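You operate a simulated robot arm through the tools that you are given. There is no shell and no other tool.

You are at the controls of a simulated robot arm. One attempt, no reset.

TASK
Feed a filter into the yellow-striped box, set it on the clamped mould.
Fine: clamp the mould before the box goes on; feed slide back; the other boxes stay.

The check looks at the end state, three seconds after you hand in, the way a careful person would. Anything else that was tipped, shoved, dropped, spilled or broken makes it a failure.

THE ROBOT
A 7-joint arm with a two-finger parallel gripper, fixed in place. Base frame: the origin is at the foot of the arm, x ahead of it, y to its left, z up; the work surface is at about z = 940. Units: mm, degrees, N and s.
With the tool pointing down near the work surface it reaches from about 280 to 680 mm from the base axis. Its first joint turns from -66.0 to 66.0 degrees. Payload 1.57 kg.
The tool frame sits at the grasp point between the pads (the TCP): z along the fingers, y along the line on which they close. The tips reach 30 mm beyond it. Largest opening 110 mm; finger width 24, thickness 12; the body of the gripper, 48 by 112 mm, starts 78 mm behind the TCP.
Orientation is told as [roll, pitch, yaw] about the base's x, y, z axes, in that order, counted from this pose: with the fingers straight down and closing along the base's y, the tool's x points along the base's -x, its y along +y and its z along -z.

THE INTERFACE
- The arm moves only by the tool jog_arm. Its argument "increments" is one flat list of numbers, 7 for each row, row after row: the shift along the tool's x, y, z in units of 200 mm (1.0 is 200 mm), then the turn, a rotation vector about the tool's x, y, z in units of 45 degrees (1.0 is 45 degrees), then the gripper command, from -1 (shut) to 1 (fully open), values between in proportion. In form: [dx, dy, dz, ax, ay, az, jaw, dx, dy, dz, ax, ay, az, jaw, ...]. A call has 1 to 20 rows; each row is the pose to reach, as a shift and turn from the pose commanded when the call began, along the tool's axes at that moment. A call with a number of a shift or a turn outside -1 to 1 is refused whole. A row lasts 0.2 s, in which the tool goes at most 50 mm and 8.6 degrees; a call with a longer step from one row to the next is refused whole, and so is a gripper value outside its range. Where a pose cannot be reached the arm comes as near as it can. A force on the tool above 60 N (or 10 N above the force at the start of the call, whichever is more), or a blocked arm, ends the call early, and 0.2 s more pass. Each finger travels about 108 mm/s and halts on what it meets, pressing with about 24 N; the grip force reading is that of the motor and also rises with nothing between the fingers. The clock runs only during rows and for 0.2 s after the last one: add rows that repeat a pose to give the fingers time. The reply holds the time, the measured pose of the TCP, the force on the tool along the base axes, the opening and the grip force, in the units named above and with some noise, with the torque about the TCP (base axes, N m) and any sound that the robot's microphone picked up.
- Cameras (640 x 400 px; columns grow to the right, rows downward): "scene" is fixed at [169.9, -388.1, 1422.3]; the picture's right is [0.76, -0.66, 0.00], its down [-0.26, -0.30, -0.92] and it looks along [0.60, 0.69, -0.40] (base axes); focal length 320 px, centre (320, 200). "wrist" rides on the gripper at [70, 16, -141] in the tool frame; the picture's right is [-0.23, 0.97, 0.00], its down [-0.86, -0.20, -0.48] and it looks along [-0.47, -0.11, 0.88] (tool axes); focal length 222 px, centre (320, 200). There is no depth. A picture from a camera that has moved, and an enlarged one, comes with that camera's place and axes in the base frame and with its lens.
- camera(camera): a new picture of that camera. It takes no simulated time.
- close_up(camera, box): a new picture of the part [left, top, right, bottom] of that camera's present view, enlarged. It takes no simulated time.
- finish_job(): hands the job in; it is judged then, once.

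Nothing tells you positions but the pictures and the camera data. Unless the task says otherwise, let go and move clear before handing in.

The tools are called after "Emit:" by a JSON object that holds its "fn" and its "kwargs". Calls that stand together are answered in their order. jog_arm: Moves the arm, as the interface text tells. Its arguments: {"type":"object","properties":{"increments":{"type":"array","items":{"type":"number"}}},"required":["increments"]} The other tools are called the same way: camera (camera) takes a picture; close_up (camera, box) takes an enlarged picture of a part of a camera's view; finish_job () hands the job in.

At the start:

```text
time_s: 0.0
tcp_pos: [338.9, 125.7, 1292.4]
ee_rot: [0.0, 0.0, 0.0]
contact_force: [-0.1, -0.5, -0.3]
wrist_torque: [0.0, -0.01, 0.03]
finger_gap: 110.0
gripper_force: 0.0
```

scene: 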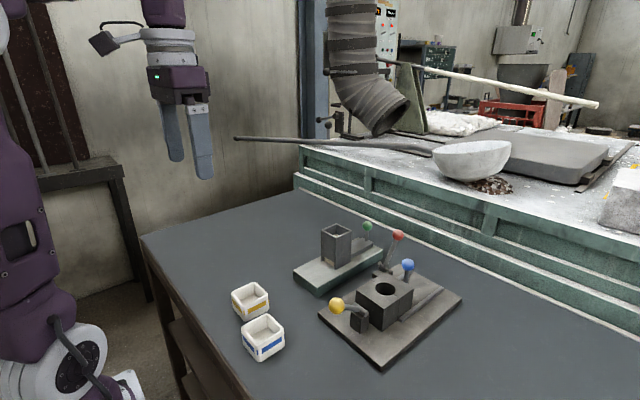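
wrist: 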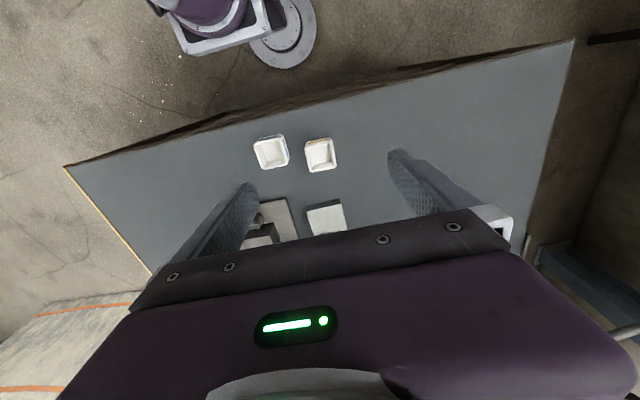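

I see two small white boxes (yellow-striped and blue-striped), a feeder with a square hopper and a green knob, and a mould station with yellow, red and blue knobs. I'll enlarge the view to work out the mechanisms before moving.

Emit:
{"fn": "close_up", "kwargs": {"camera": "scene", "box": [280, 200, 480, 380]}}

Emit:
{"fn": "close_up", "kwargs": {"camera": "scene", "box": [210, 270, 310, 370]}}

Emit:
{"fn": "close_up", "kwargs": {"camera": "wrist", "box": [220, 120, 380, 250]}}

Emit:
{"fn": "close_up", "kwargs": {"camera": "scene", "box": [285, 205, 385, 305]}}

Emit:
{"fn": "close_up", "kwargs": {"camera": "scene", "box": [315, 220, 465, 370]}}

```text
2.22 times, centred on (380, 290) of scene
camera zoom: at [169.9, -388.1, 1422.3], right [0.76, -0.66, 0.0], down [-0.26, -0.3, -0.92], along [0.6, 0.69, -0.4], focal length 712 px, centre (187, 0)
```

zoom: 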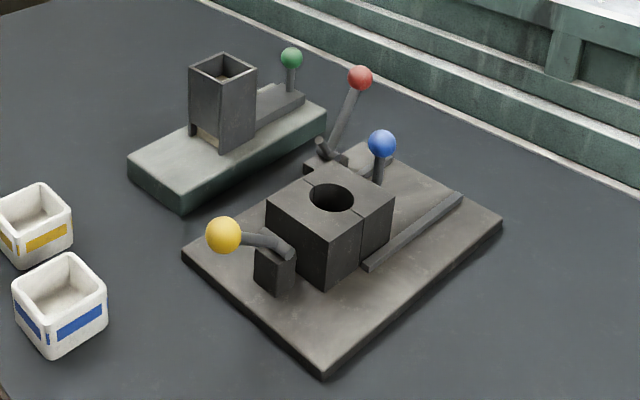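

```text
4.00 times, centred on (260, 320) of scene
camera zoom: at [169.9, -388.1, 1422.3], right [0.76, -0.66, 0.0], down [-0.26, -0.3, -0.92], along [0.6, 0.69, -0.4], focal length 1282 px, centre (560, -280)
```

zoom: 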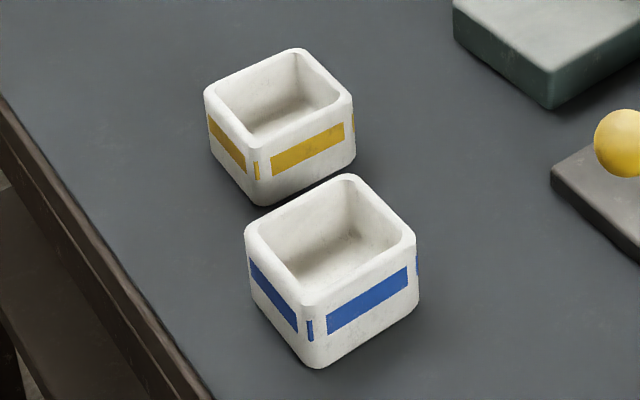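

```text
3.08 times, centred on (300, 185) of wrist
camera zoom: at [269.1, 141.6, 1431.9], right [0.23, 0.97, 0.0], down [0.86, -0.2, 0.48], along [0.47, -0.11, -0.88], focal length 684 px, centre (382, 246)
```

zoom: 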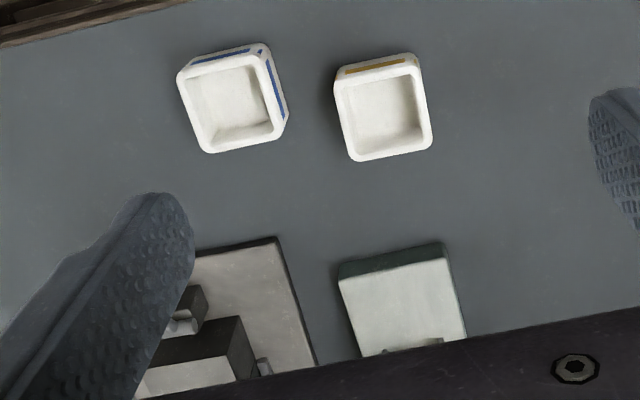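

```text
4.00 times, centred on (335, 255) of scene
camera zoom: at [169.9, -388.1, 1422.3], right [0.76, -0.66, 0.0], down [-0.26, -0.3, -0.92], along [0.6, 0.69, -0.4], focal length 1282 px, centre (260, -20)
```

zoom: 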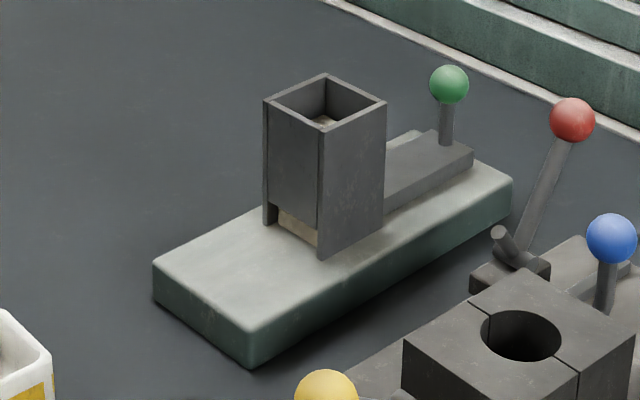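

```text
2.67 times, centred on (390, 295) of scene
camera zoom: at [169.9, -388.1, 1422.3], right [0.76, -0.66, 0.0], down [-0.26, -0.3, -0.92], along [0.6, 0.69, -0.4], focal length 855 px, centre (133, -53)
```

zoom: 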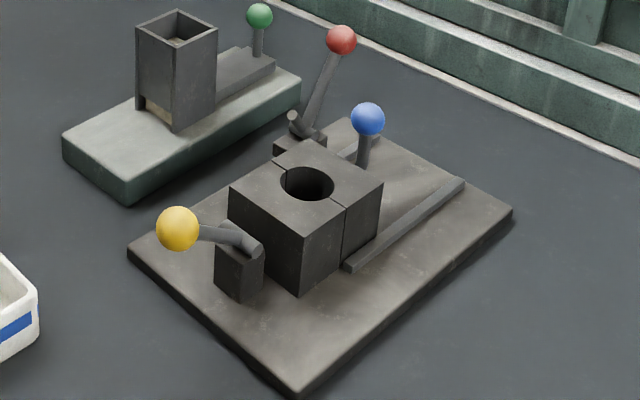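

The boxes sit near (410, 108), the feeder spans about x 533–766 and the mould plate about x 493–757, y −175…−10. I'll move the wrist camera over the mould to see how its levers work.

Emit:
{"fn": "jog_arm", "kwargs": {"increments": [-0.1, -0.143, 0.06, 0, 0, 0, 1, -0.2, -0.286, 0.12, 0, 0, 0, 1, -0.3, -0.429, 0.18, 0, 0, 0, 1, -0.4, -0.572, 0.24, 0, 0, 0, 1, -0.5, -0.715, 0.3, 0, 0, 0, 1, -0.6, -0.858, 0.36, 0, 0, 0, 1, -0.7, -1.0, 0.42, 0, 0, 0, 1, -0.7, -1.0, 0.42, 0, 0, 0, 1]}}

Emit:
{"fn": "camera", "kwargs": {"camera": "wrist"}}

Emit:
{"fn": "camera", "kwargs": {"camera": "scene"}}

```text
time_s: 1.8
tcp_pos: [478.6, -74.1, 1207.5]
ee_rot: [0.0, 0.0, -0.1]
contact_force: [0.1, -0.4, -0.1]
wrist_torque: [0.04, 0.0, 0.01]
finger_gap: 110.0
gripper_force: 0.1
```

```text
taken
camera wrist: at [409.6, -58.4, 1347.5], right [0.23, 0.97, 0.0], down [0.86, -0.2, 0.48], along [0.47, -0.11, -0.88], focal length 222 px, centre (320, 200)
```

wrist: 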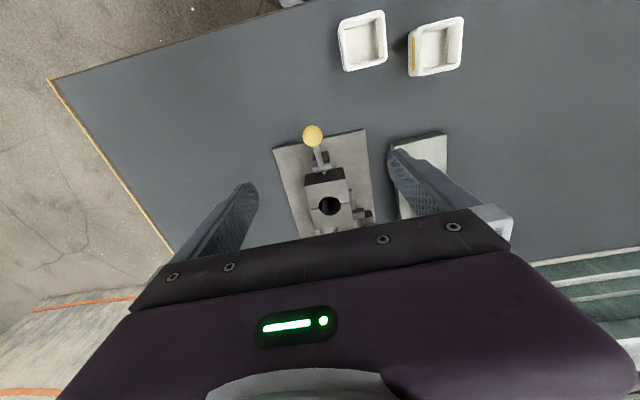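

```text
taken
```

scene: 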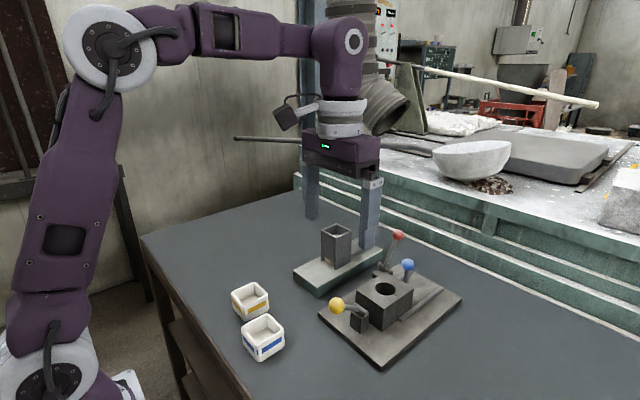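

The mould's blue and red parts are still hidden behind the gripper. I'll move further forward at the same height to see them from above.

Emit:
{"fn": "jog_arm", "kwargs": {"increments": [-0.2, 0, 0, 0, 0, 0, 1, -0.4, 0, 0, 0, 0, 0, 1, -0.6, 0, 0, 0, 0, 0, 1, -0.6, 0, 0, 0, 0, 0, 1]}}

Emit:
{"fn": "close_up", "kwargs": {"camera": "wrist", "box": [240, 80, 440, 220]}}

Emit:
{"fn": "camera", "kwargs": {"camera": "wrist"}}

```text
time_s: 2.8
tcp_pos: [588.4, -75.1, 1207.7]
ee_rot: [-0.1, 0.2, 0.0]
contact_force: [-0.3, 0.7, -0.5]
wrist_torque: [-0.02, -0.04, 0.01]
finger_gap: 110.1
gripper_force: 0.1
out of reach, approached as far as the arm can: row 3, 4
```

```text
2.86 times, centred on (340, 150) of wrist
camera zoom: at [519.3, -58.7, 1348.0], right [0.23, 0.97, 0.0], down [0.86, -0.2, 0.48], along [0.46, -0.11, -0.88], focal length 635 px, centre (263, 343)
```

zoom: 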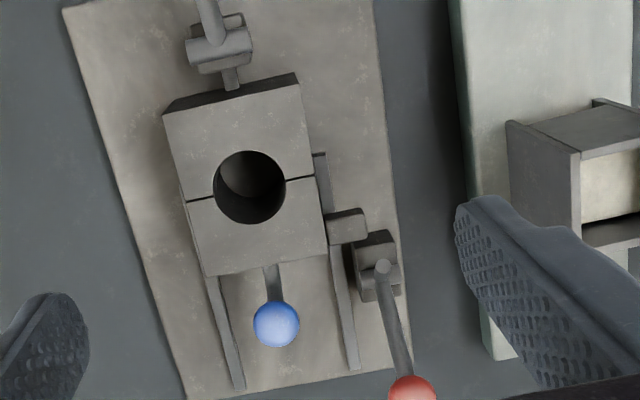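

```text
taken
camera wrist: at [519.3, -58.7, 1348.0], right [0.23, 0.97, 0.0], down [0.86, -0.2, 0.48], along [0.46, -0.11, -0.88], focal length 222 px, centre (320, 200)
```

wrist: 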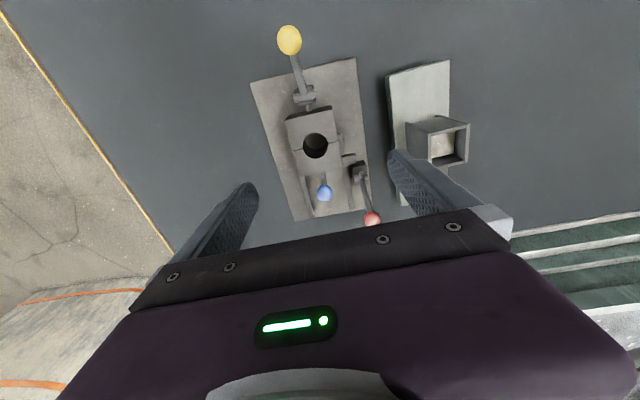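

I can see the mould halves split across x, the guide rails, the blue knob on the far half, the red lever beside a lug and the yellow lever in front. I'll zoom in on each.

Emit:
{"fn": "close_up", "kwargs": {"camera": "wrist", "box": [280, 95, 360, 155]}}

Emit:
{"fn": "close_up", "kwargs": {"camera": "wrist", "box": [310, 145, 400, 225]}}

Emit:
{"fn": "close_up", "kwargs": {"camera": "wrist", "box": [265, 20, 345, 110]}}

Emit:
{"fn": "close_up", "kwargs": {"camera": "wrist", "box": [380, 60, 480, 200]}}

Emit:
{"fn": "close_up", "kwargs": {"camera": "scene", "box": [350, 220, 430, 300]}}

Emit:
{"fn": "close_up", "kwargs": {"camera": "scene", "box": [320, 270, 400, 350]}}

```text
6.67 times, centred on (320, 125) of wrist
camera zoom: at [519.3, -58.7, 1348.0], right [0.23, 0.97, 0.0], down [0.86, -0.2, 0.48], along [0.46, -0.11, -0.88], focal length 1481 px, centre (320, 700)
```

zoom: 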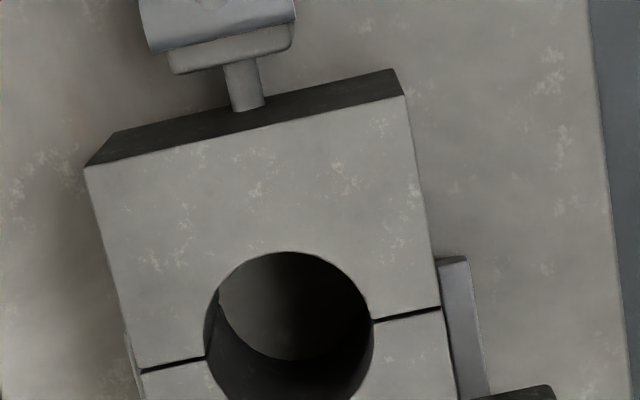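

```text
5.00 times, centred on (355, 185) of wrist
camera zoom: at [519.3, -58.7, 1348.0], right [0.23, 0.97, 0.0], down [0.86, -0.2, 0.48], along [0.46, -0.11, -0.88], focal length 1111 px, centre (145, 275)
```

zoom: 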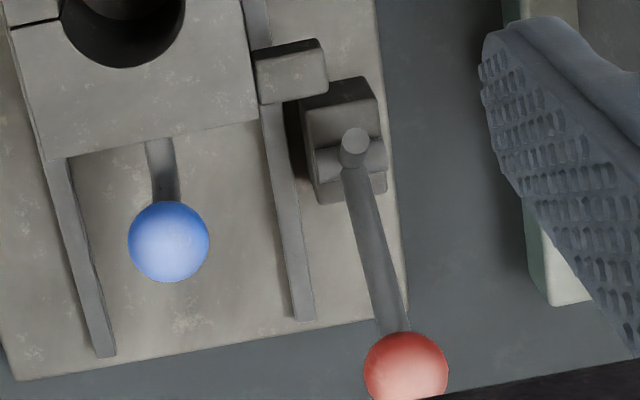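

```text
4.44 times, centred on (305, 65) of wrist
camera zoom: at [519.3, -58.7, 1348.0], right [0.23, 0.97, 0.0], down [0.86, -0.2, 0.48], along [0.46, -0.11, -0.88], focal length 987 px, centre (387, 800)
```

zoom: 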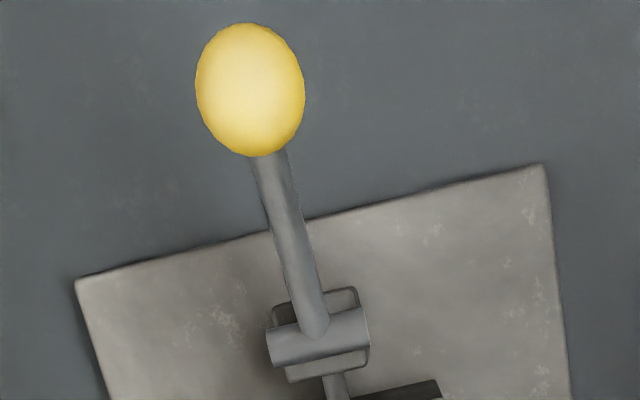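

```text
2.86 times, centred on (430, 130) of wrist
camera zoom: at [519.3, -58.7, 1348.0], right [0.23, 0.97, 0.0], down [0.86, -0.2, 0.48], along [0.46, -0.11, -0.88], focal length 635 px, centre (6, 400)
```

zoom: 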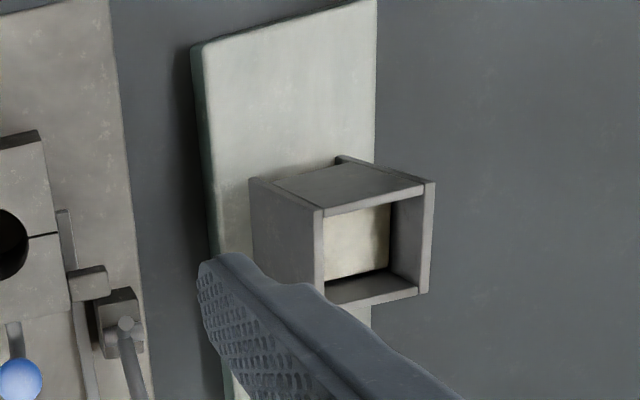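

```text
5.00 times, centred on (390, 260) of scene
camera zoom: at [169.9, -388.1, 1422.3], right [0.76, -0.66, 0.0], down [-0.26, -0.3, -0.92], along [0.6, 0.69, -0.4], focal length 1603 px, centre (-30, -100)
```

zoom: 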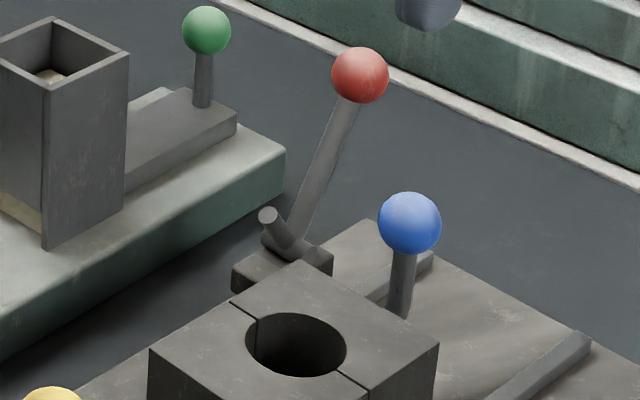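

```text
5.00 times, centred on (360, 310) of scene
camera zoom: at [169.9, -388.1, 1422.3], right [0.76, -0.66, 0.0], down [-0.26, -0.3, -0.92], along [0.6, 0.69, -0.4], focal length 1603 px, centre (120, -350)
```

zoom: 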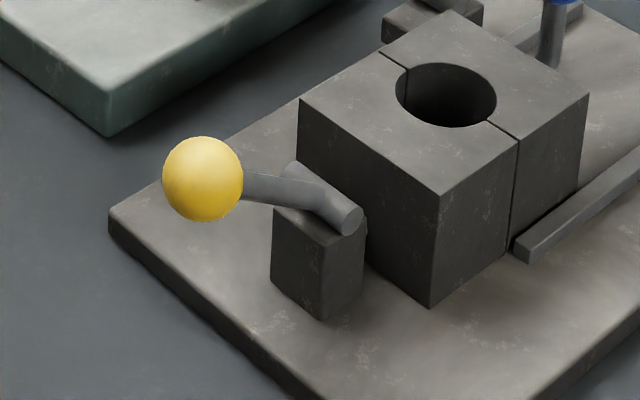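

The mould hole is at about (606, −86) with its top near z 1003. The red lever pivots at about (686, −24, 980), with its ball near (724, −24, 1058). A stub on it would swing down onto the far half's lug, so I take red as the clamp and yellow as probably an ejector. I'll tilt the gripper forward and approach the red ball, looking again before I touch it.

Emit:
{"fn": "jog_arm", "kwargs": {"increments": [-0.05, 0.035, 0.06, 0, -0.142, 0, 0.5, -0.1, 0.07, 0.12, 0, -0.285, 0, 0.09, -0.15, 0.107, 0.18, 0, -0.428, 0, 0.09, -0.2, 0.143, 0.24, 0, -0.571, 0, 0.09, -0.25, 0.18, 0.3, 0, -0.714, 0, 0.09, -0.3, 0.215, 0.36, 0, -0.857, 0, 0.09, -0.35, 0.25, 0.42, 0, -1.0, 0, 0.09, -0.35, 0.25, 0.42, 0, -1.0, 0, 0.09]}}

Emit:
{"fn": "camera", "kwargs": {"camera": "scene"}}

Emit:
{"fn": "camera", "kwargs": {"camera": "wrist"}}

```text
time_s: 4.6
tcp_pos: [657.7, -25.7, 1123.9]
ee_rot: [0.0, -45.0, -0.2]
contact_force: [0.2, -0.5, 0.0]
wrist_torque: [-0.01, -0.02, -0.01]
finger_gap: 59.9
gripper_force: 0.1
```

```text
taken
```

scene: 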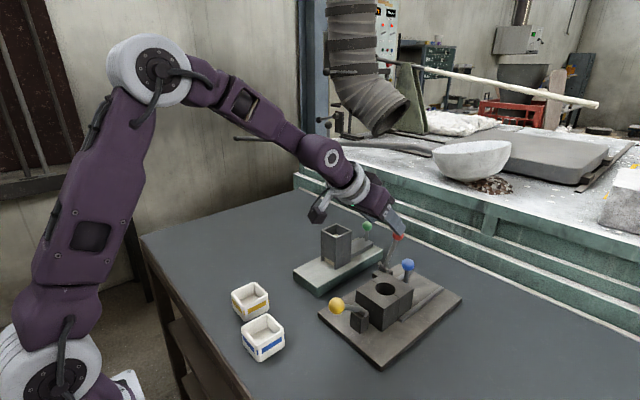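

```text
taken
camera wrist: at [509.0, -8.7, 1172.6], right [0.16, 0.97, 0.16], down [0.27, -0.2, 0.94], along [0.95, -0.11, -0.29], focal length 222 px, centre (320, 200)
```

wrist: 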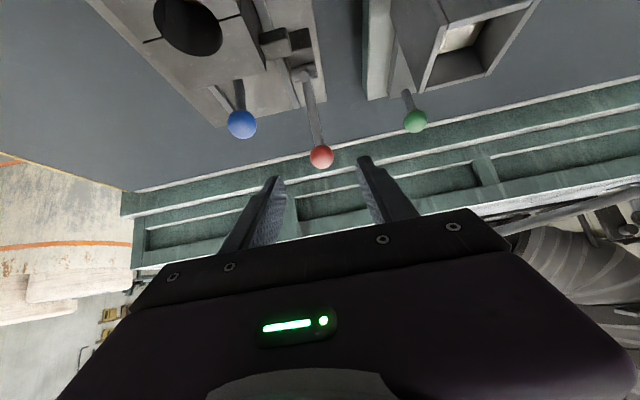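

The arm is at the pre-grasp pose, and from here I can see the red mechanism from the front and above. I'll zoom in on it and on the lug.

Emit:
{"fn": "close_up", "kwargs": {"camera": "wrist", "box": [230, 0, 350, 80]}}

Emit:
{"fn": "close_up", "kwargs": {"camera": "wrist", "box": [360, 0, 500, 140]}}

Emit:
{"fn": "close_up", "kwargs": {"camera": "wrist", "box": [240, 100, 440, 230]}}

```text
5.00 times, centred on (290, 40) of wrist
camera zoom: at [509.0, -8.7, 1172.6], right [0.16, 0.97, 0.16], down [0.27, -0.2, 0.94], along [0.95, -0.11, -0.29], focal length 1111 px, centre (470, 1000)
```

zoom: 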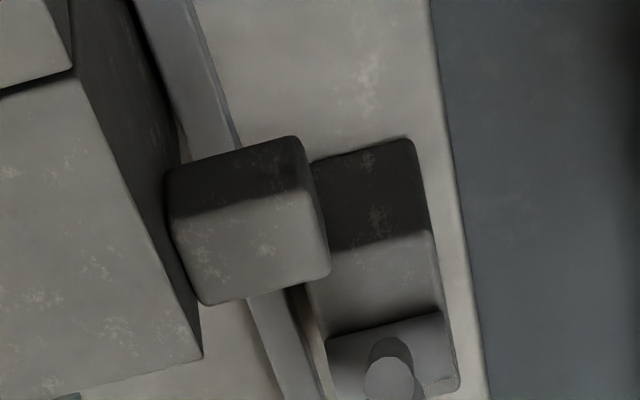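

```text
2.86 times, centred on (430, 70) of wrist
camera zoom: at [509.0, -8.7, 1172.6], right [0.16, 0.97, 0.16], down [0.27, -0.2, 0.94], along [0.95, -0.11, -0.29], focal length 635 px, centre (6, 571)
```

zoom: 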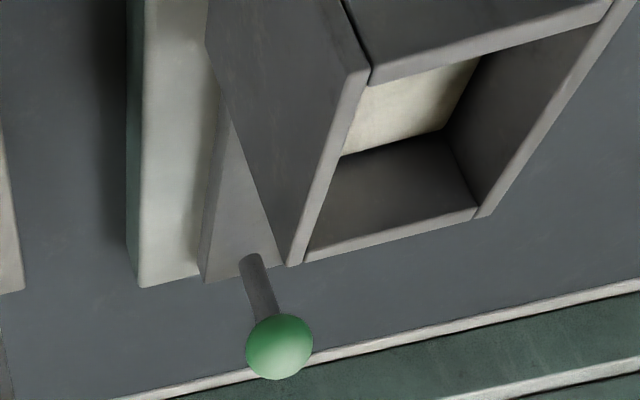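

```text
3.08 times, centred on (340, 165) of wrist
camera zoom: at [509.0, -8.7, 1172.6], right [0.16, 0.97, 0.16], down [0.27, -0.2, 0.94], along [0.95, -0.11, -0.29], focal length 684 px, centre (258, 308)
```

zoom: 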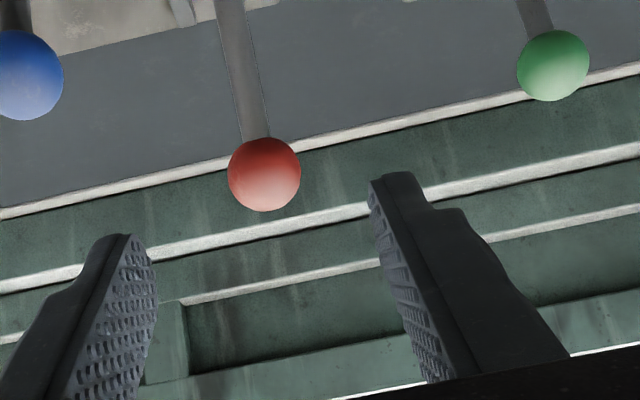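

Both views agree on the red ball, at about (724, −24, 1059). I'll advance along the tool axis until the ball sits between the fingertips, then close gently.

Emit:
{"fn": "jog_arm", "kwargs": {"increments": [0, 0.008, 0.1, 0, 0, 0, 0.09, 0, 0.008, 0.2, 0, 0, 0, 0.09, 0, 0.008, 0.3, 0, 0, 0, 0.09, 0, 0.008, 0.4, 0, 0, 0, 0.09, 0, 0.008, 0.4, 0, 0, 0, 0.09]}}

Emit:
{"fn": "close_up", "kwargs": {"camera": "wrist", "box": [220, 80, 440, 230]}}

Emit:
{"fn": "close_up", "kwargs": {"camera": "scene", "box": [330, 180, 460, 300]}}

```text
time_s: 5.8
tcp_pos: [714.3, -24.2, 1067.0]
ee_rot: [0.0, -45.0, 0.0]
contact_force: [-0.2, 0.5, 0.5]
wrist_torque: [0.01, -0.01, 0.03]
finger_gap: 59.7
gripper_force: 0.0
```

```text
2.67 times, centred on (330, 155) of wrist
camera zoom: at [565.3, -7.4, 1116.1], right [0.16, 0.97, 0.16], down [0.27, -0.2, 0.94], along [0.95, -0.11, -0.29], focal length 592 px, centre (293, 320)
```

zoom: 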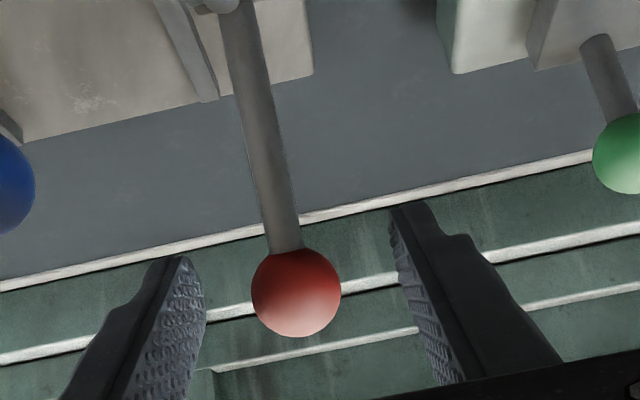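

```text
3.33 times, centred on (395, 240) of scene
camera zoom: at [169.9, -388.1, 1422.3], right [0.76, -0.66, 0.0], down [-0.26, -0.3, -0.92], along [0.6, 0.69, -0.4], focal length 1068 px, centre (70, 67)
```

zoom: 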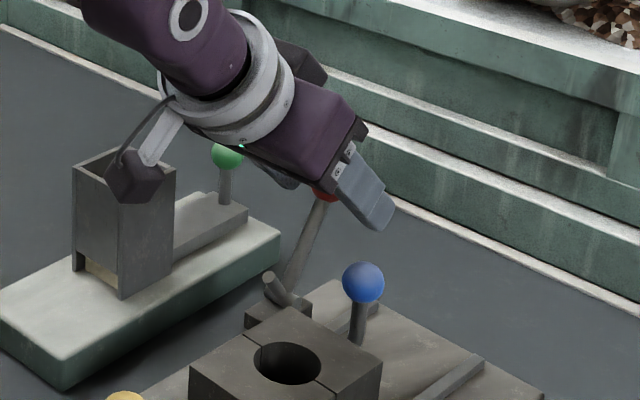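

The ball is between the fingertips. I'll close on it.

Emit:
{"fn": "jog_arm", "kwargs": {"increments": [0, 0, 0, 0, 0, 0, -0.3, 0, 0, 0, 0, 0, -0.6, 0, 0, 0, 0, 0, -0.8, 0, 0, 0, 0, 0, -0.8]}}

Emit:
{"fn": "close_up", "kwargs": {"camera": "wrist", "box": [220, 80, 440, 230]}}

```text
refused: increments must hold 7 numbers for each row
```

```text
2.67 times, centred on (330, 155) of wrist
camera zoom: at [565.3, -7.4, 1116.1], right [0.16, 0.97, 0.16], down [0.27, -0.2, 0.94], along [0.95, -0.11, -0.29], focal length 592 px, centre (293, 320)
```

zoom: 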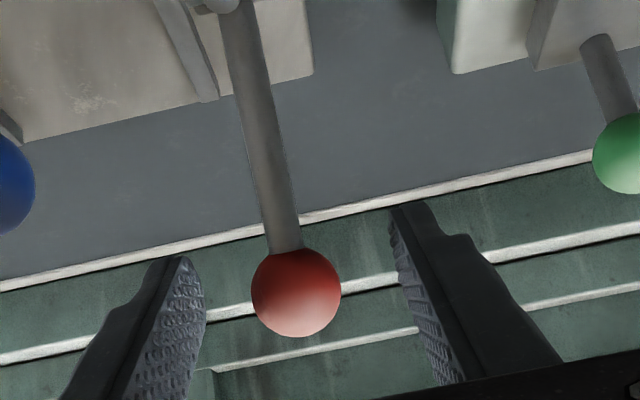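

The close command was refused because its first row had a wrong count, so nothing moved. I'll send it again correctly.

Emit:
{"fn": "jog_arm", "kwargs": {"increments": [0, 0, 0, 0, 0, 0, -0.3, 0, 0, 0, 0, 0, 0, -0.6, 0, 0, 0, 0, 0, 0, -0.8, 0, 0, 0, 0, 0, 0, -0.8]}}

Emit:
{"fn": "close_up", "kwargs": {"camera": "wrist", "box": [220, 80, 440, 230]}}

```text
time_s: 6.8
tcp_pos: [714.8, -23.4, 1068.0]
ee_rot: [0.1, -45.0, 0.1]
contact_force: [0.7, 1.2, 0.0]
wrist_torque: [0.01, -0.03, 0.0]
finger_gap: 25.0
gripper_force: 24.1
```

```text
2.67 times, centred on (330, 155) of wrist
camera zoom: at [565.2, -7.2, 1116.2], right [0.16, 0.97, 0.16], down [0.27, -0.2, 0.94], along [0.95, -0.11, -0.29], focal length 592 px, centre (293, 320)
```

zoom: 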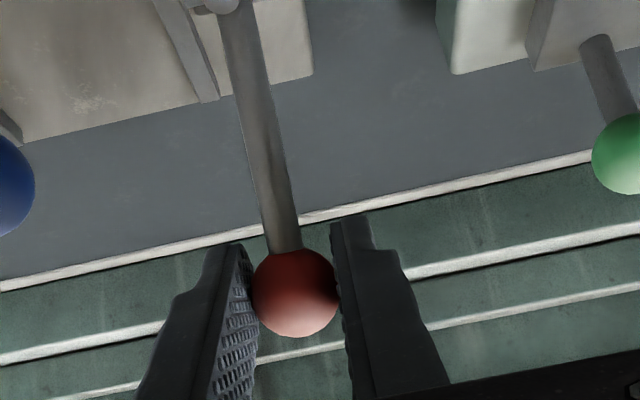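

I hold the red ball with a 25 mm gap. I'll swing the lever along its arc toward −x in small steps, watching forces and sounds.

Emit:
{"fn": "jog_arm", "kwargs": {"increments": [0.0165, 0, -0.04, 0, 0, 0, -0.8, 0.0343, 0, -0.074, 0, 0, 0, -0.8, 0.0548, 0, -0.1065, 0, 0, 0, -0.8, 0.078, 0, -0.137, 0, 0, 0, -0.8, 0.104, 0, -0.1645, 0, 0, 0, -0.8]}}

Emit:
{"fn": "close_up", "kwargs": {"camera": "wrist", "box": [180, 0, 440, 230]}}

Emit:
{"fn": "close_up", "kwargs": {"camera": "scene", "box": [330, 180, 460, 300]}}

```text
time_s: 8.0
tcp_pos: [676.8, -23.9, 1076.1]
ee_rot: [0.0, -45.0, 0.0]
contact_force: [8.6, 6.7, 7.6]
wrist_torque: [0.05, -0.71, 0.1]
finger_gap: 25.3
gripper_force: 23.7
```

```text
1.74 times, centred on (310, 115) of wrist
camera zoom: at [527.9, -6.8, 1124.9], right [0.16, 0.97, 0.16], down [0.26, -0.2, 0.94], along [0.95, -0.11, -0.29], focal length 386 px, centre (337, 348)
```

zoom: 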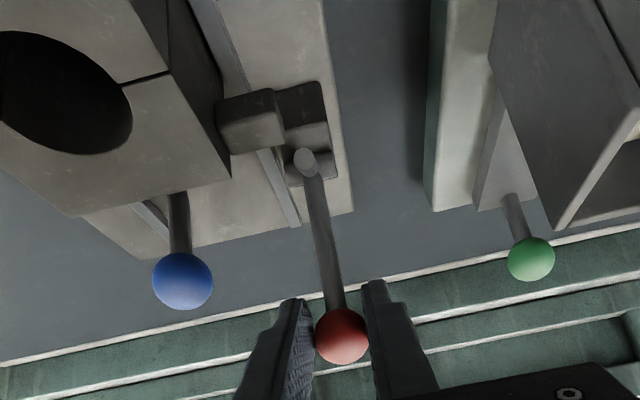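

```text
3.33 times, centred on (395, 240) of scene
camera zoom: at [170.0, -387.9, 1422.4], right [0.76, -0.66, 0.0], down [-0.26, -0.3, -0.92], along [0.6, 0.69, -0.4], focal length 1068 px, centre (70, 67)
```

zoom: 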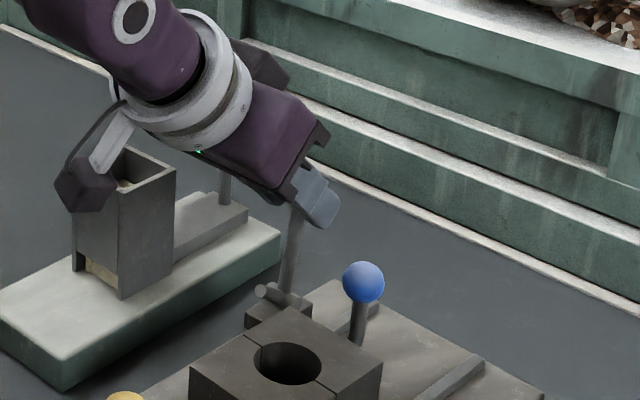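

The lever turns smoothly and the stub is coming down toward the lug. I'll continue along the arc.

Emit:
{"fn": "jog_arm", "kwargs": {"increments": [0.023, 0, -0.03, 0, 0, 0, -0.8, 0.0523, 0, -0.055, 0, 0, 0, -0.8, 0.085, 0, -0.0757, 0, 0, 0, -0.8, 0.119, 0, -0.0933, 0, 0, 0, -0.8]}}

Emit:
{"fn": "close_up", "kwargs": {"camera": "wrist", "box": [180, 0, 440, 230]}}

Emit:
{"fn": "close_up", "kwargs": {"camera": "scene", "box": [330, 180, 460, 300]}}

```text
time_s: 9.0
tcp_pos: [646.4, -24.8, 1071.3]
ee_rot: [0.0, -44.8, -0.2]
contact_force: [-0.6, 0.5, -0.8]
wrist_torque: [-0.01, 0.01, 0.02]
finger_gap: 12.4
gripper_force: 0.5
```

```text
1.74 times, centred on (310, 115) of wrist
camera zoom: at [497.2, -8.5, 1120.9], right [0.16, 0.97, 0.16], down [0.27, -0.2, 0.94], along [0.95, -0.11, -0.29], focal length 386 px, centre (337, 348)
```

zoom: 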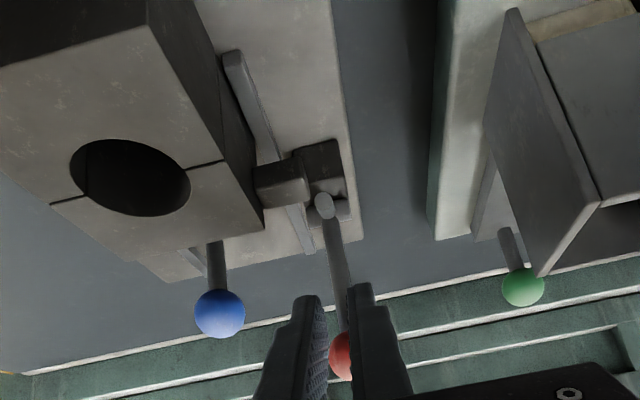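

```text
3.33 times, centred on (395, 240) of scene
camera zoom: at [170.0, -388.1, 1422.3], right [0.76, -0.66, 0.0], down [-0.26, -0.3, -0.92], along [0.6, 0.69, -0.4], focal length 1068 px, centre (70, 67)
```

zoom: 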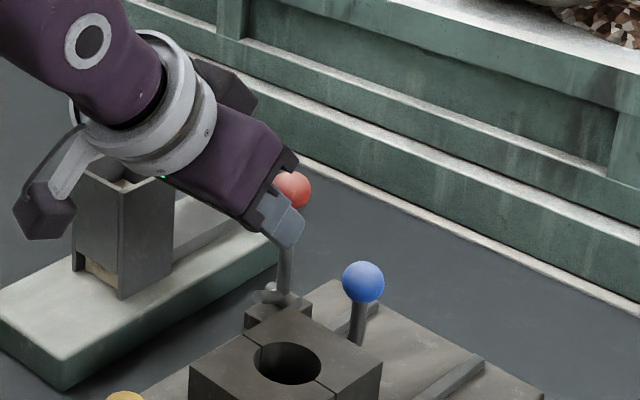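

The grip slipped. The lever stopped near vertical with its ball at about (683, −24, 1066), and the fingers came off it. I'll look closely at whether the stub is meeting the lug and whether the mould gap is open.

Emit:
{"fn": "close_up", "kwargs": {"camera": "wrist", "box": [280, 60, 360, 130]}}

Emit:
{"fn": "close_up", "kwargs": {"camera": "wrist", "box": [180, 40, 300, 140]}}

Emit:
{"fn": "close_up", "kwargs": {"camera": "wrist", "box": [260, 130, 400, 240]}}

Emit:
{"fn": "close_up", "kwargs": {"camera": "scene", "box": [350, 225, 410, 285]}}

```text
5.71 times, centred on (320, 95) of wrist
camera zoom: at [497.2, -8.5, 1120.9], right [0.16, 0.97, 0.16], down [0.27, -0.2, 0.94], along [0.95, -0.11, -0.29], focal length 1269 px, centre (320, 800)
```

zoom: 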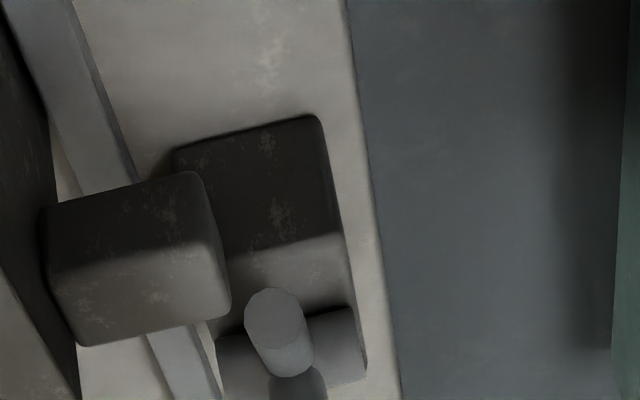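

```text
4.00 times, centred on (240, 90) of wrist
camera zoom: at [497.2, -8.5, 1120.9], right [0.16, 0.97, 0.16], down [0.27, -0.2, 0.94], along [0.95, -0.11, -0.29], focal length 888 px, centre (640, 640)
```

zoom: 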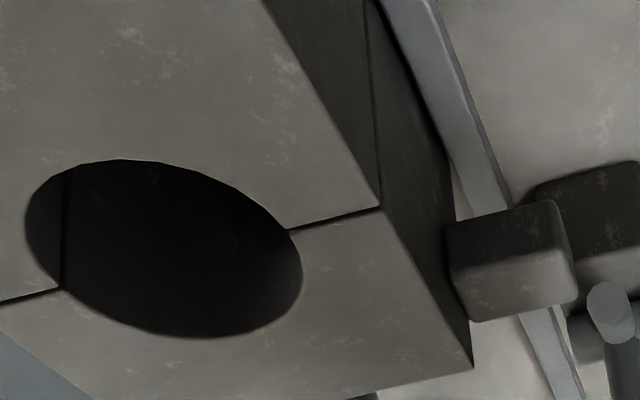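

```text
3.64 times, centred on (330, 185) of wrist
camera zoom: at [497.2, -8.5, 1120.9], right [0.16, 0.97, 0.16], down [0.27, -0.2, 0.94], along [0.95, -0.11, -0.29], focal length 808 px, centre (284, 254)
```

zoom: 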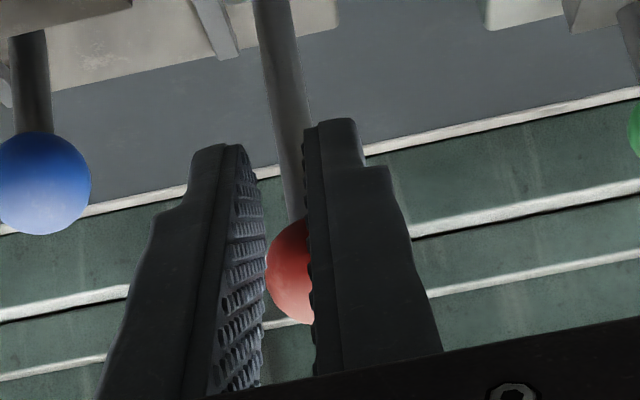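

```text
6.67 times, centred on (380, 255) of scene
camera zoom: at [170.0, -388.1, 1422.3], right [0.76, -0.66, 0.0], down [-0.26, -0.3, -0.92], along [0.6, 0.69, -0.4], focal length 2137 px, centre (-80, -167)
```

zoom: 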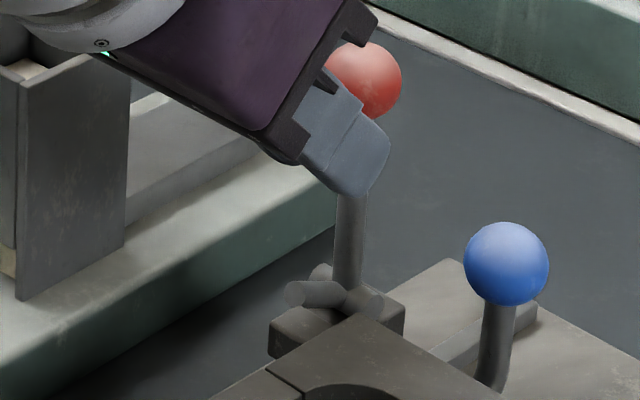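

The stub tip is now at about (652, −24, 996), resting on the top of the lug (top z ≈ 992). That looks like a hold-down clamp, and the contact is why the ball pulled free. I'll go around to the far side and press the ball with closed fingers to check that it's firmly seated.

Emit:
{"fn": "jog_arm", "kwargs": {"increments": [0, 0, -0.15, 0, 0, 0, -0.8, -0.11, 0, -0.21, 0, 0, 0, -0.8, -0.22, 0, -0.2655, 0, 0.111, 0, -1, -0.362, 0.004, -0.159, 0, 0.222, 0, -1, -0.471, 0.004, -0.05, 0, 0.333, 0, -1, -0.471, 0.004, -0.05, 0, 0.333, 0, -1]}}

Emit:
{"fn": "close_up", "kwargs": {"camera": "scene", "box": [330, 180, 460, 300]}}

Emit:
{"fn": "camera", "kwargs": {"camera": "wrist"}}

```text
time_s: 10.4
tcp_pos: [705.1, -22.9, 1145.3]
ee_rot: [0.1, -29.9, 0.0]
contact_force: [1.0, -0.1, 1.1]
wrist_torque: [0.03, -0.03, 0.0]
finger_gap: 0.0
gripper_force: 21.3
```

```text
3.33 times, centred on (395, 240) of scene
camera zoom: at [169.9, -388.1, 1422.3], right [0.76, -0.66, 0.0], down [-0.26, -0.3, -0.92], along [0.6, 0.69, -0.4], focal length 1068 px, centre (70, 67)
```

zoom: 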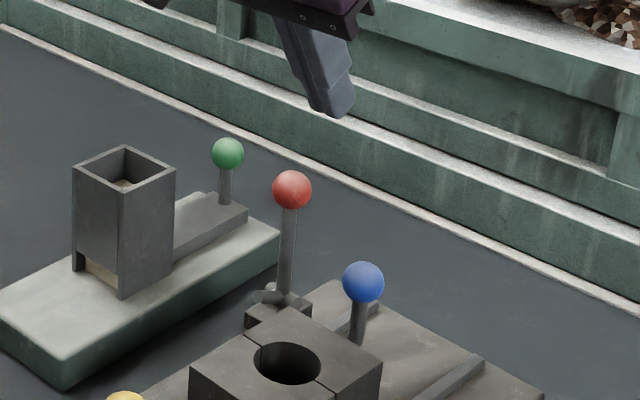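

```text
taken
camera wrist: at [575.3, -6.4, 1231.3], right [0.2, 0.97, 0.11], down [0.5, -0.2, 0.84], along [0.84, -0.11, -0.53], focal length 222 px, centre (320, 200)
```

wrist: 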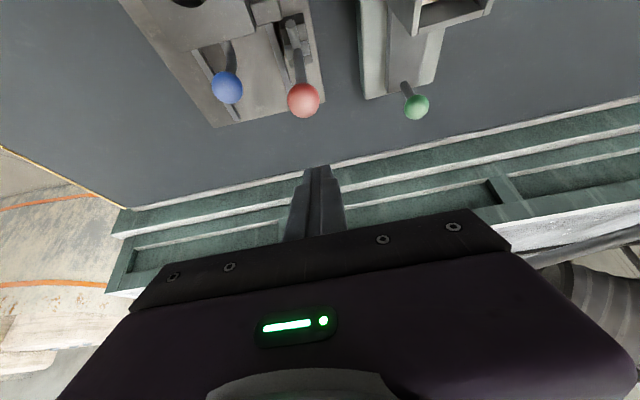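

The red ball stays put near (683, −23, 1066), upright. I'll lower the closed fingers behind it.

Emit:
{"fn": "jog_arm", "kwargs": {"increments": [0.051, 0, 0.092, 0, 0, 0, -1, 0.102, 0, 0.184, 0, 0, 0, -1, 0.153, 0, 0.2755, 0, 0, 0, -1, 0.153, 0, 0.2755, 0, 0, 0, -1]}}

Emit:
{"fn": "close_up", "kwargs": {"camera": "scene", "box": [350, 210, 420, 280]}}

```text
time_s: 11.4
tcp_pos: [707.3, -23.2, 1080.9]
ee_rot: [0.0, -29.9, 0.0]
contact_force: [0.4, 0.6, 0.3]
wrist_torque: [0.01, 0.01, 0.03]
finger_gap: 0.0
gripper_force: 21.8
```

```text
5.71 times, centred on (385, 245) of scene
camera zoom: at [169.9, -388.1, 1422.3], right [0.76, -0.66, 0.0], down [-0.26, -0.3, -0.92], along [0.6, 0.69, -0.4], focal length 1832 px, centre (-51, -57)
```

zoom: 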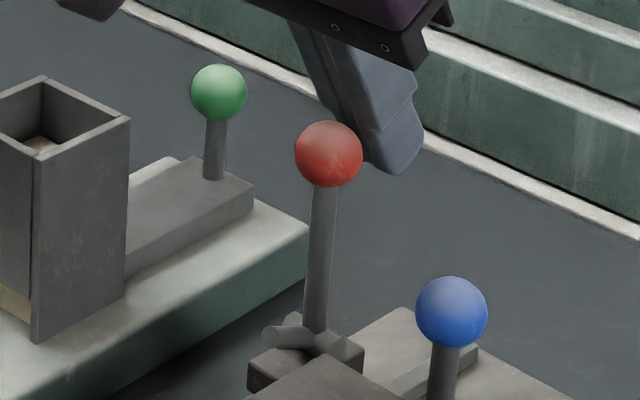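

The fingers are behind the ball. I'll press toward −x in 2 mm steps and watch the force.

Emit:
{"fn": "jog_arm", "kwargs": {"increments": [0.0087, 0, -0.005, 0, 0, 0, -1, 0.0173, 0, -0.01, 0, 0, 0, -1, 0.026, 0, -0.015, 0, 0, 0, -1, 0.0346, 0, -0.02, 0, 0, 0, -1]}}

Emit:
{"fn": "close_up", "kwargs": {"camera": "scene", "box": [350, 210, 420, 280]}}

```text
time_s: 12.4
tcp_pos: [699.4, -22.6, 1082.4]
ee_rot: [0.1, -30.1, 0.0]
contact_force: [0.5, 0.4, -0.2]
wrist_torque: [0.01, -0.02, -0.02]
finger_gap: 0.0
gripper_force: 21.3
```

```text
5.71 times, centred on (385, 245) of scene
camera zoom: at [169.9, -388.1, 1422.3], right [0.76, -0.66, 0.0], down [-0.26, -0.3, -0.92], along [0.6, 0.69, -0.4], focal length 1832 px, centre (-51, -57)
```

zoom: 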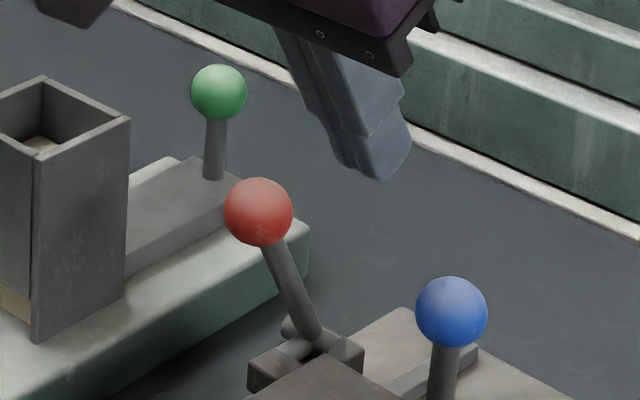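

The lever snapped over centre to the −x side, with its ball now near (640, −24, 1058). I'll back away upward and inspect the clamp.

Emit:
{"fn": "jog_arm", "kwargs": {"increments": [-0.1, 0, -0.173, 0, 0, 0, -1, -0.2, 0, -0.25, 0, 0, 0, -1, -0.15, 0, -0.4, 0, 0, 0, -0.6, -0.15, 0, -0.4, 0, 0, 0, 0.1]}}

Emit:
{"fn": "camera", "kwargs": {"camera": "wrist"}}

Emit:
{"fn": "close_up", "kwargs": {"camera": "scene", "box": [350, 225, 410, 285]}}

Emit:
{"fn": "close_up", "kwargs": {"camera": "scene", "box": [320, 230, 440, 330]}}

```text
time_s: 13.4
tcp_pos: [684.8, -23.4, 1167.3]
ee_rot: [0.0, -30.1, 0.1]
contact_force: [0.5, 0.2, -0.4]
wrist_torque: [0.0, -0.01, 0.0]
finger_gap: 60.3
gripper_force: 0.2
```

```text
taken
camera wrist: at [554.2, -6.5, 1253.5], right [0.2, 0.97, 0.11], down [0.5, -0.2, 0.84], along [0.84, -0.11, -0.53], focal length 222 px, centre (320, 200)
```

wrist: 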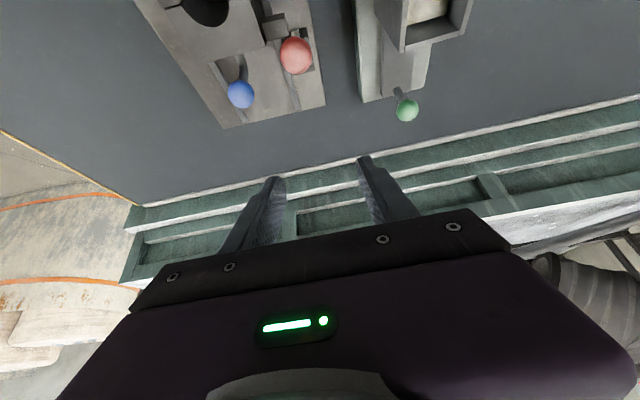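

```text
6.67 times, centred on (380, 255) of scene
camera zoom: at [169.9, -388.1, 1422.3], right [0.76, -0.66, 0.0], down [-0.26, -0.3, -0.92], along [0.6, 0.69, -0.4], focal length 2137 px, centre (-80, -167)
```

zoom: 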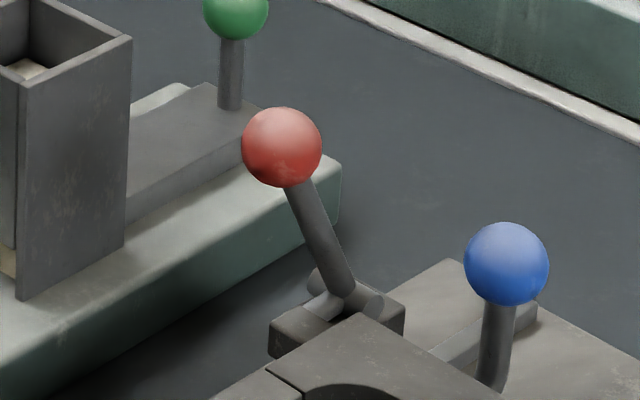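

```text
4.00 times, centred on (380, 280) of scene
camera zoom: at [169.9, -388.1, 1422.3], right [0.76, -0.66, 0.0], down [-0.26, -0.3, -0.92], along [0.6, 0.69, -0.4], focal length 1282 px, centre (80, -120)
```

zoom: 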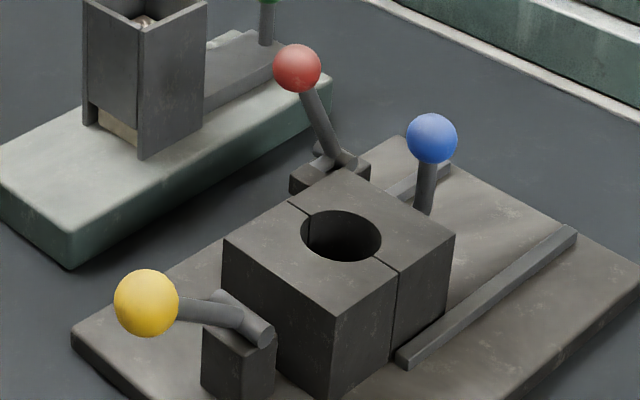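

The clamp snapped over to its far side and the levers look undisturbed. I place the green feed knob at about (750, 88, 1025). I'll move to a pre-grasp pose above and behind it, well over the hopper.

Emit:
{"fn": "jog_arm", "kwargs": {"increments": [0, 0.19, 0, 0, 0, 0, 0.1, 0, 0.38, 0, 0, 0, 0, 0.1, 0, 0.559, 0, 0, 0, 0, 0.1, 0.04, 0.559, 0.16, 0, -0.055, 0, 0.1, 0.0795, 0.559, 0.3195, 0, -0.111, 0, 0.1, 0.0795, 0.559, 0.3195, 0, -0.111, 0, 0.1]}}

Emit:
{"fn": "camera", "kwargs": {"camera": "wrist"}}

Emit:
{"fn": "camera", "kwargs": {"camera": "scene"}}

Emit:
{"fn": "close_up", "kwargs": {"camera": "wrist", "box": [150, 0, 330, 130]}}

```text
time_s: 14.8
tcp_pos: [702.9, 89.6, 1104.1]
ee_rot: [0.0, -35.0, 0.0]
contact_force: [0.1, -0.5, 0.2]
wrist_torque: [-0.02, 0.01, 0.01]
finger_gap: 60.3
gripper_force: 0.1
```

```text
taken
camera wrist: at [565.7, 106.0, 1178.0], right [0.19, 0.97, 0.13], down [0.43, -0.2, 0.88], along [0.89, -0.11, -0.45], focal length 222 px, centre (320, 200)
```

wrist: 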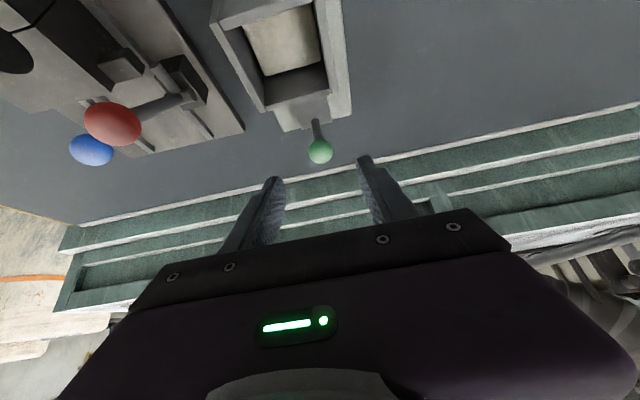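

```text
taken
```

scene: 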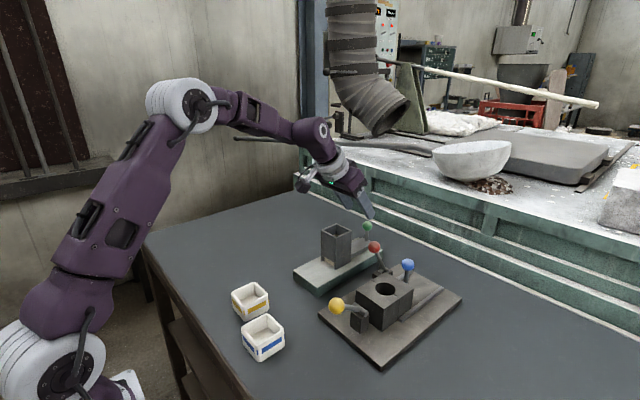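

```text
3.08 times, centred on (240, 65) of wrist
camera zoom: at [565.7, 106.0, 1178.0], right [0.19, 0.97, 0.13], down [0.43, -0.2, 0.88], along [0.89, -0.11, -0.45], focal length 684 px, centre (566, 615)
```

zoom: 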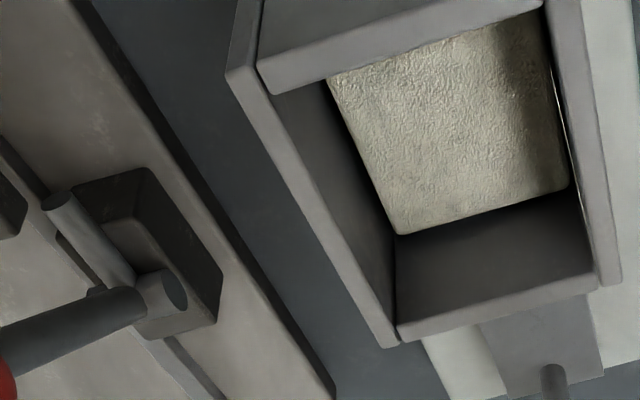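

The knob reads (752, 89.5, 1025) and is lined up between the fingers. I'll advance along the tool axis and check before closing.

Emit:
{"fn": "jog_arm", "kwargs": {"increments": [0, 0, 0.1, 0, 0, 0, 0.0, 0, 0, 0.2, 0, 0, 0, 0, 0, 0, 0.3, 0, 0, 0, 0, 0, 0, 0.402, 0, 0, 0, 0, 0, 0, 0.402, 0, 0, 0, 0]}}

Emit:
{"fn": "close_up", "kwargs": {"camera": "wrist", "box": [220, 80, 440, 230]}}

Emit:
{"fn": "close_up", "kwargs": {"camera": "scene", "box": [310, 180, 420, 290]}}

```text
time_s: 16.0
tcp_pos: [749.3, 88.4, 1038.1]
ee_rot: [0.0, -35.0, 0.1]
contact_force: [0.0, 0.1, 0.3]
wrist_torque: [-0.01, -0.01, -0.03]
finger_gap: 55.0
gripper_force: 0.1
```

```text
2.67 times, centred on (330, 155) of wrist
camera zoom: at [611.7, 105.3, 1112.3], right [0.19, 0.97, 0.13], down [0.43, -0.2, 0.88], along [0.89, -0.11, -0.45], focal length 592 px, centre (293, 320)
```

zoom: 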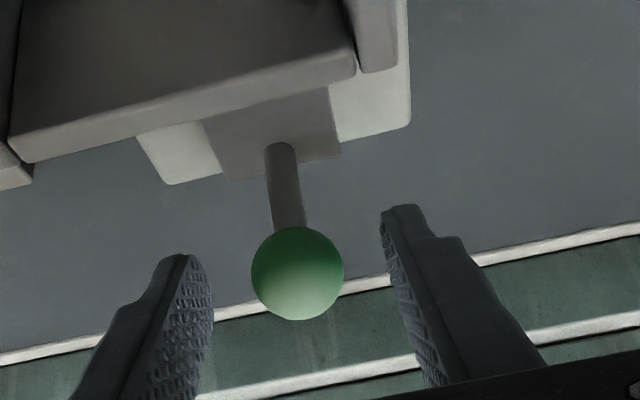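

```text
3.64 times, centred on (365, 235) of scene
camera zoom: at [169.9, -388.1, 1422.3], right [0.76, -0.66, 0.0], down [-0.26, -0.3, -0.92], along [0.6, 0.69, -0.4], focal length 1166 px, centre (156, 73)
```

zoom: 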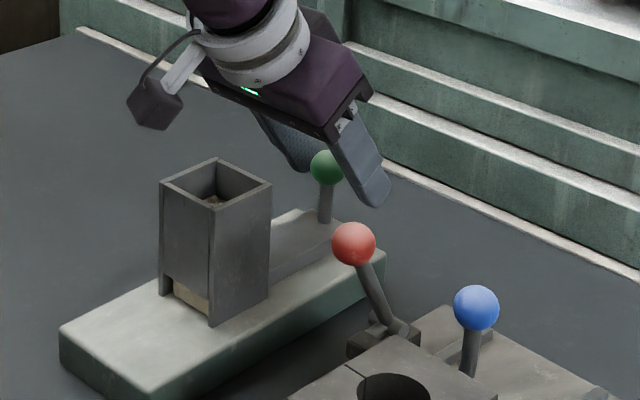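

The ball sits between the fingertips. I'll shift 3 mm so that the fingers will clear the hopper later, then close.

Emit:
{"fn": "jog_arm", "kwargs": {"increments": [-0.018, 0.004, 0, 0, 0, 0, -0.3, -0.018, 0.004, 0, 0, 0, 0, -0.7, -0.018, 0.004, 0, 0, 0, 0, -0.9, -0.018, 0.004, 0, 0, 0, 0, -0.9]}}

Emit:
{"fn": "close_up", "kwargs": {"camera": "wrist", "box": [220, 80, 440, 230]}}

```text
time_s: 17.0
tcp_pos: [752.8, 90.8, 1038.6]
ee_rot: [0.2, -35.0, 0.0]
contact_force: [-0.4, 8.6, 0.6]
wrist_torque: [0.12, -0.17, 0.0]
finger_gap: 25.4
gripper_force: 23.8
```

```text
2.67 times, centred on (330, 155) of wrist
camera zoom: at [614.5, 107.0, 1114.3], right [0.18, 0.97, 0.13], down [0.43, -0.2, 0.88], along [0.89, -0.11, -0.45], focal length 592 px, centre (293, 320)
```

zoom: 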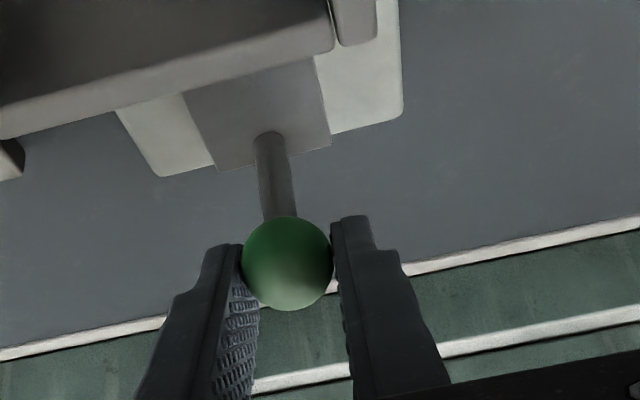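

I hold the green knob. I'll pull the slide toward −x for the first 30 mm, easing the tilt as I go, then check.

Emit:
{"fn": "jog_arm", "kwargs": {"increments": [0.019, 0.005, -0.0134, 0, 0.033, 0, -0.9, 0.038, 0.005, -0.0267, 0, 0.067, 0, -0.9, 0.057, 0.005, -0.04, 0, 0.1, 0, -0.9, 0.0762, 0.005, -0.0534, 0, 0.133, 0, -0.9, 0.0945, 0.005, -0.067, 0, 0.178, 0, -0.9, 0.1125, 0.005, -0.08, 0, 0.222, 0, -0.9]}}

Emit:
{"fn": "close_up", "kwargs": {"camera": "wrist", "box": [200, 50, 440, 230]}}

Emit:
{"fn": "close_up", "kwargs": {"camera": "scene", "box": [290, 190, 400, 300]}}

```text
time_s: 18.4
tcp_pos: [724.5, 89.5, 1039.5]
ee_rot: [0.0, -25.0, 0.0]
contact_force: [-0.1, 3.4, 0.9]
wrist_torque: [0.04, -0.66, -0.04]
finger_gap: 25.5
gripper_force: 24.7
```

```text
2.22 times, centred on (320, 140) of wrist
camera zoom: at [602.0, 106.8, 1137.2], right [0.21, 0.97, 0.1], down [0.57, -0.2, 0.79], along [0.79, -0.11, -0.6], focal length 494 px, centre (320, 333)
```

zoom: 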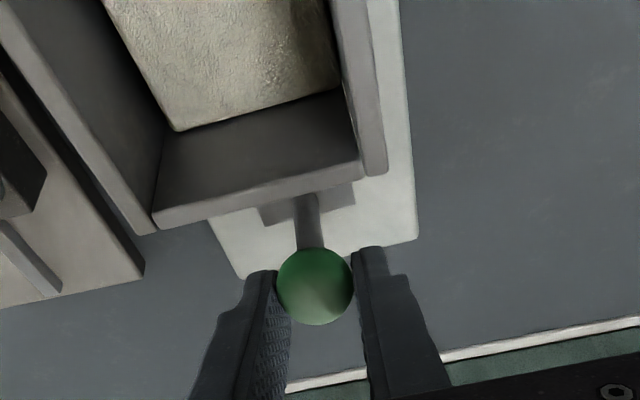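

```text
3.64 times, centred on (345, 245) of scene
camera zoom: at [169.9, -388.0, 1422.3], right [0.76, -0.66, 0.0], down [-0.26, -0.3, -0.92], along [0.6, 0.69, -0.4], focal length 1166 px, centre (229, 36)
```

zoom: 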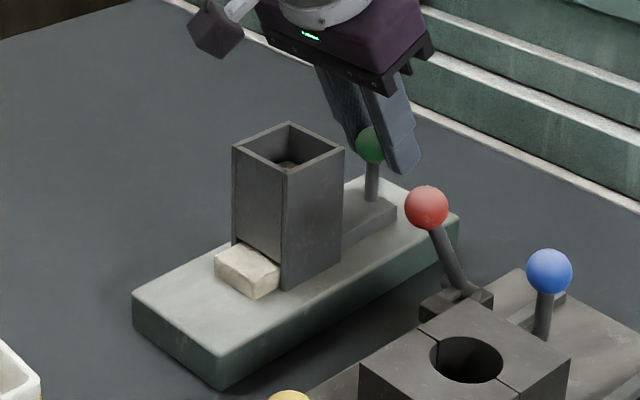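

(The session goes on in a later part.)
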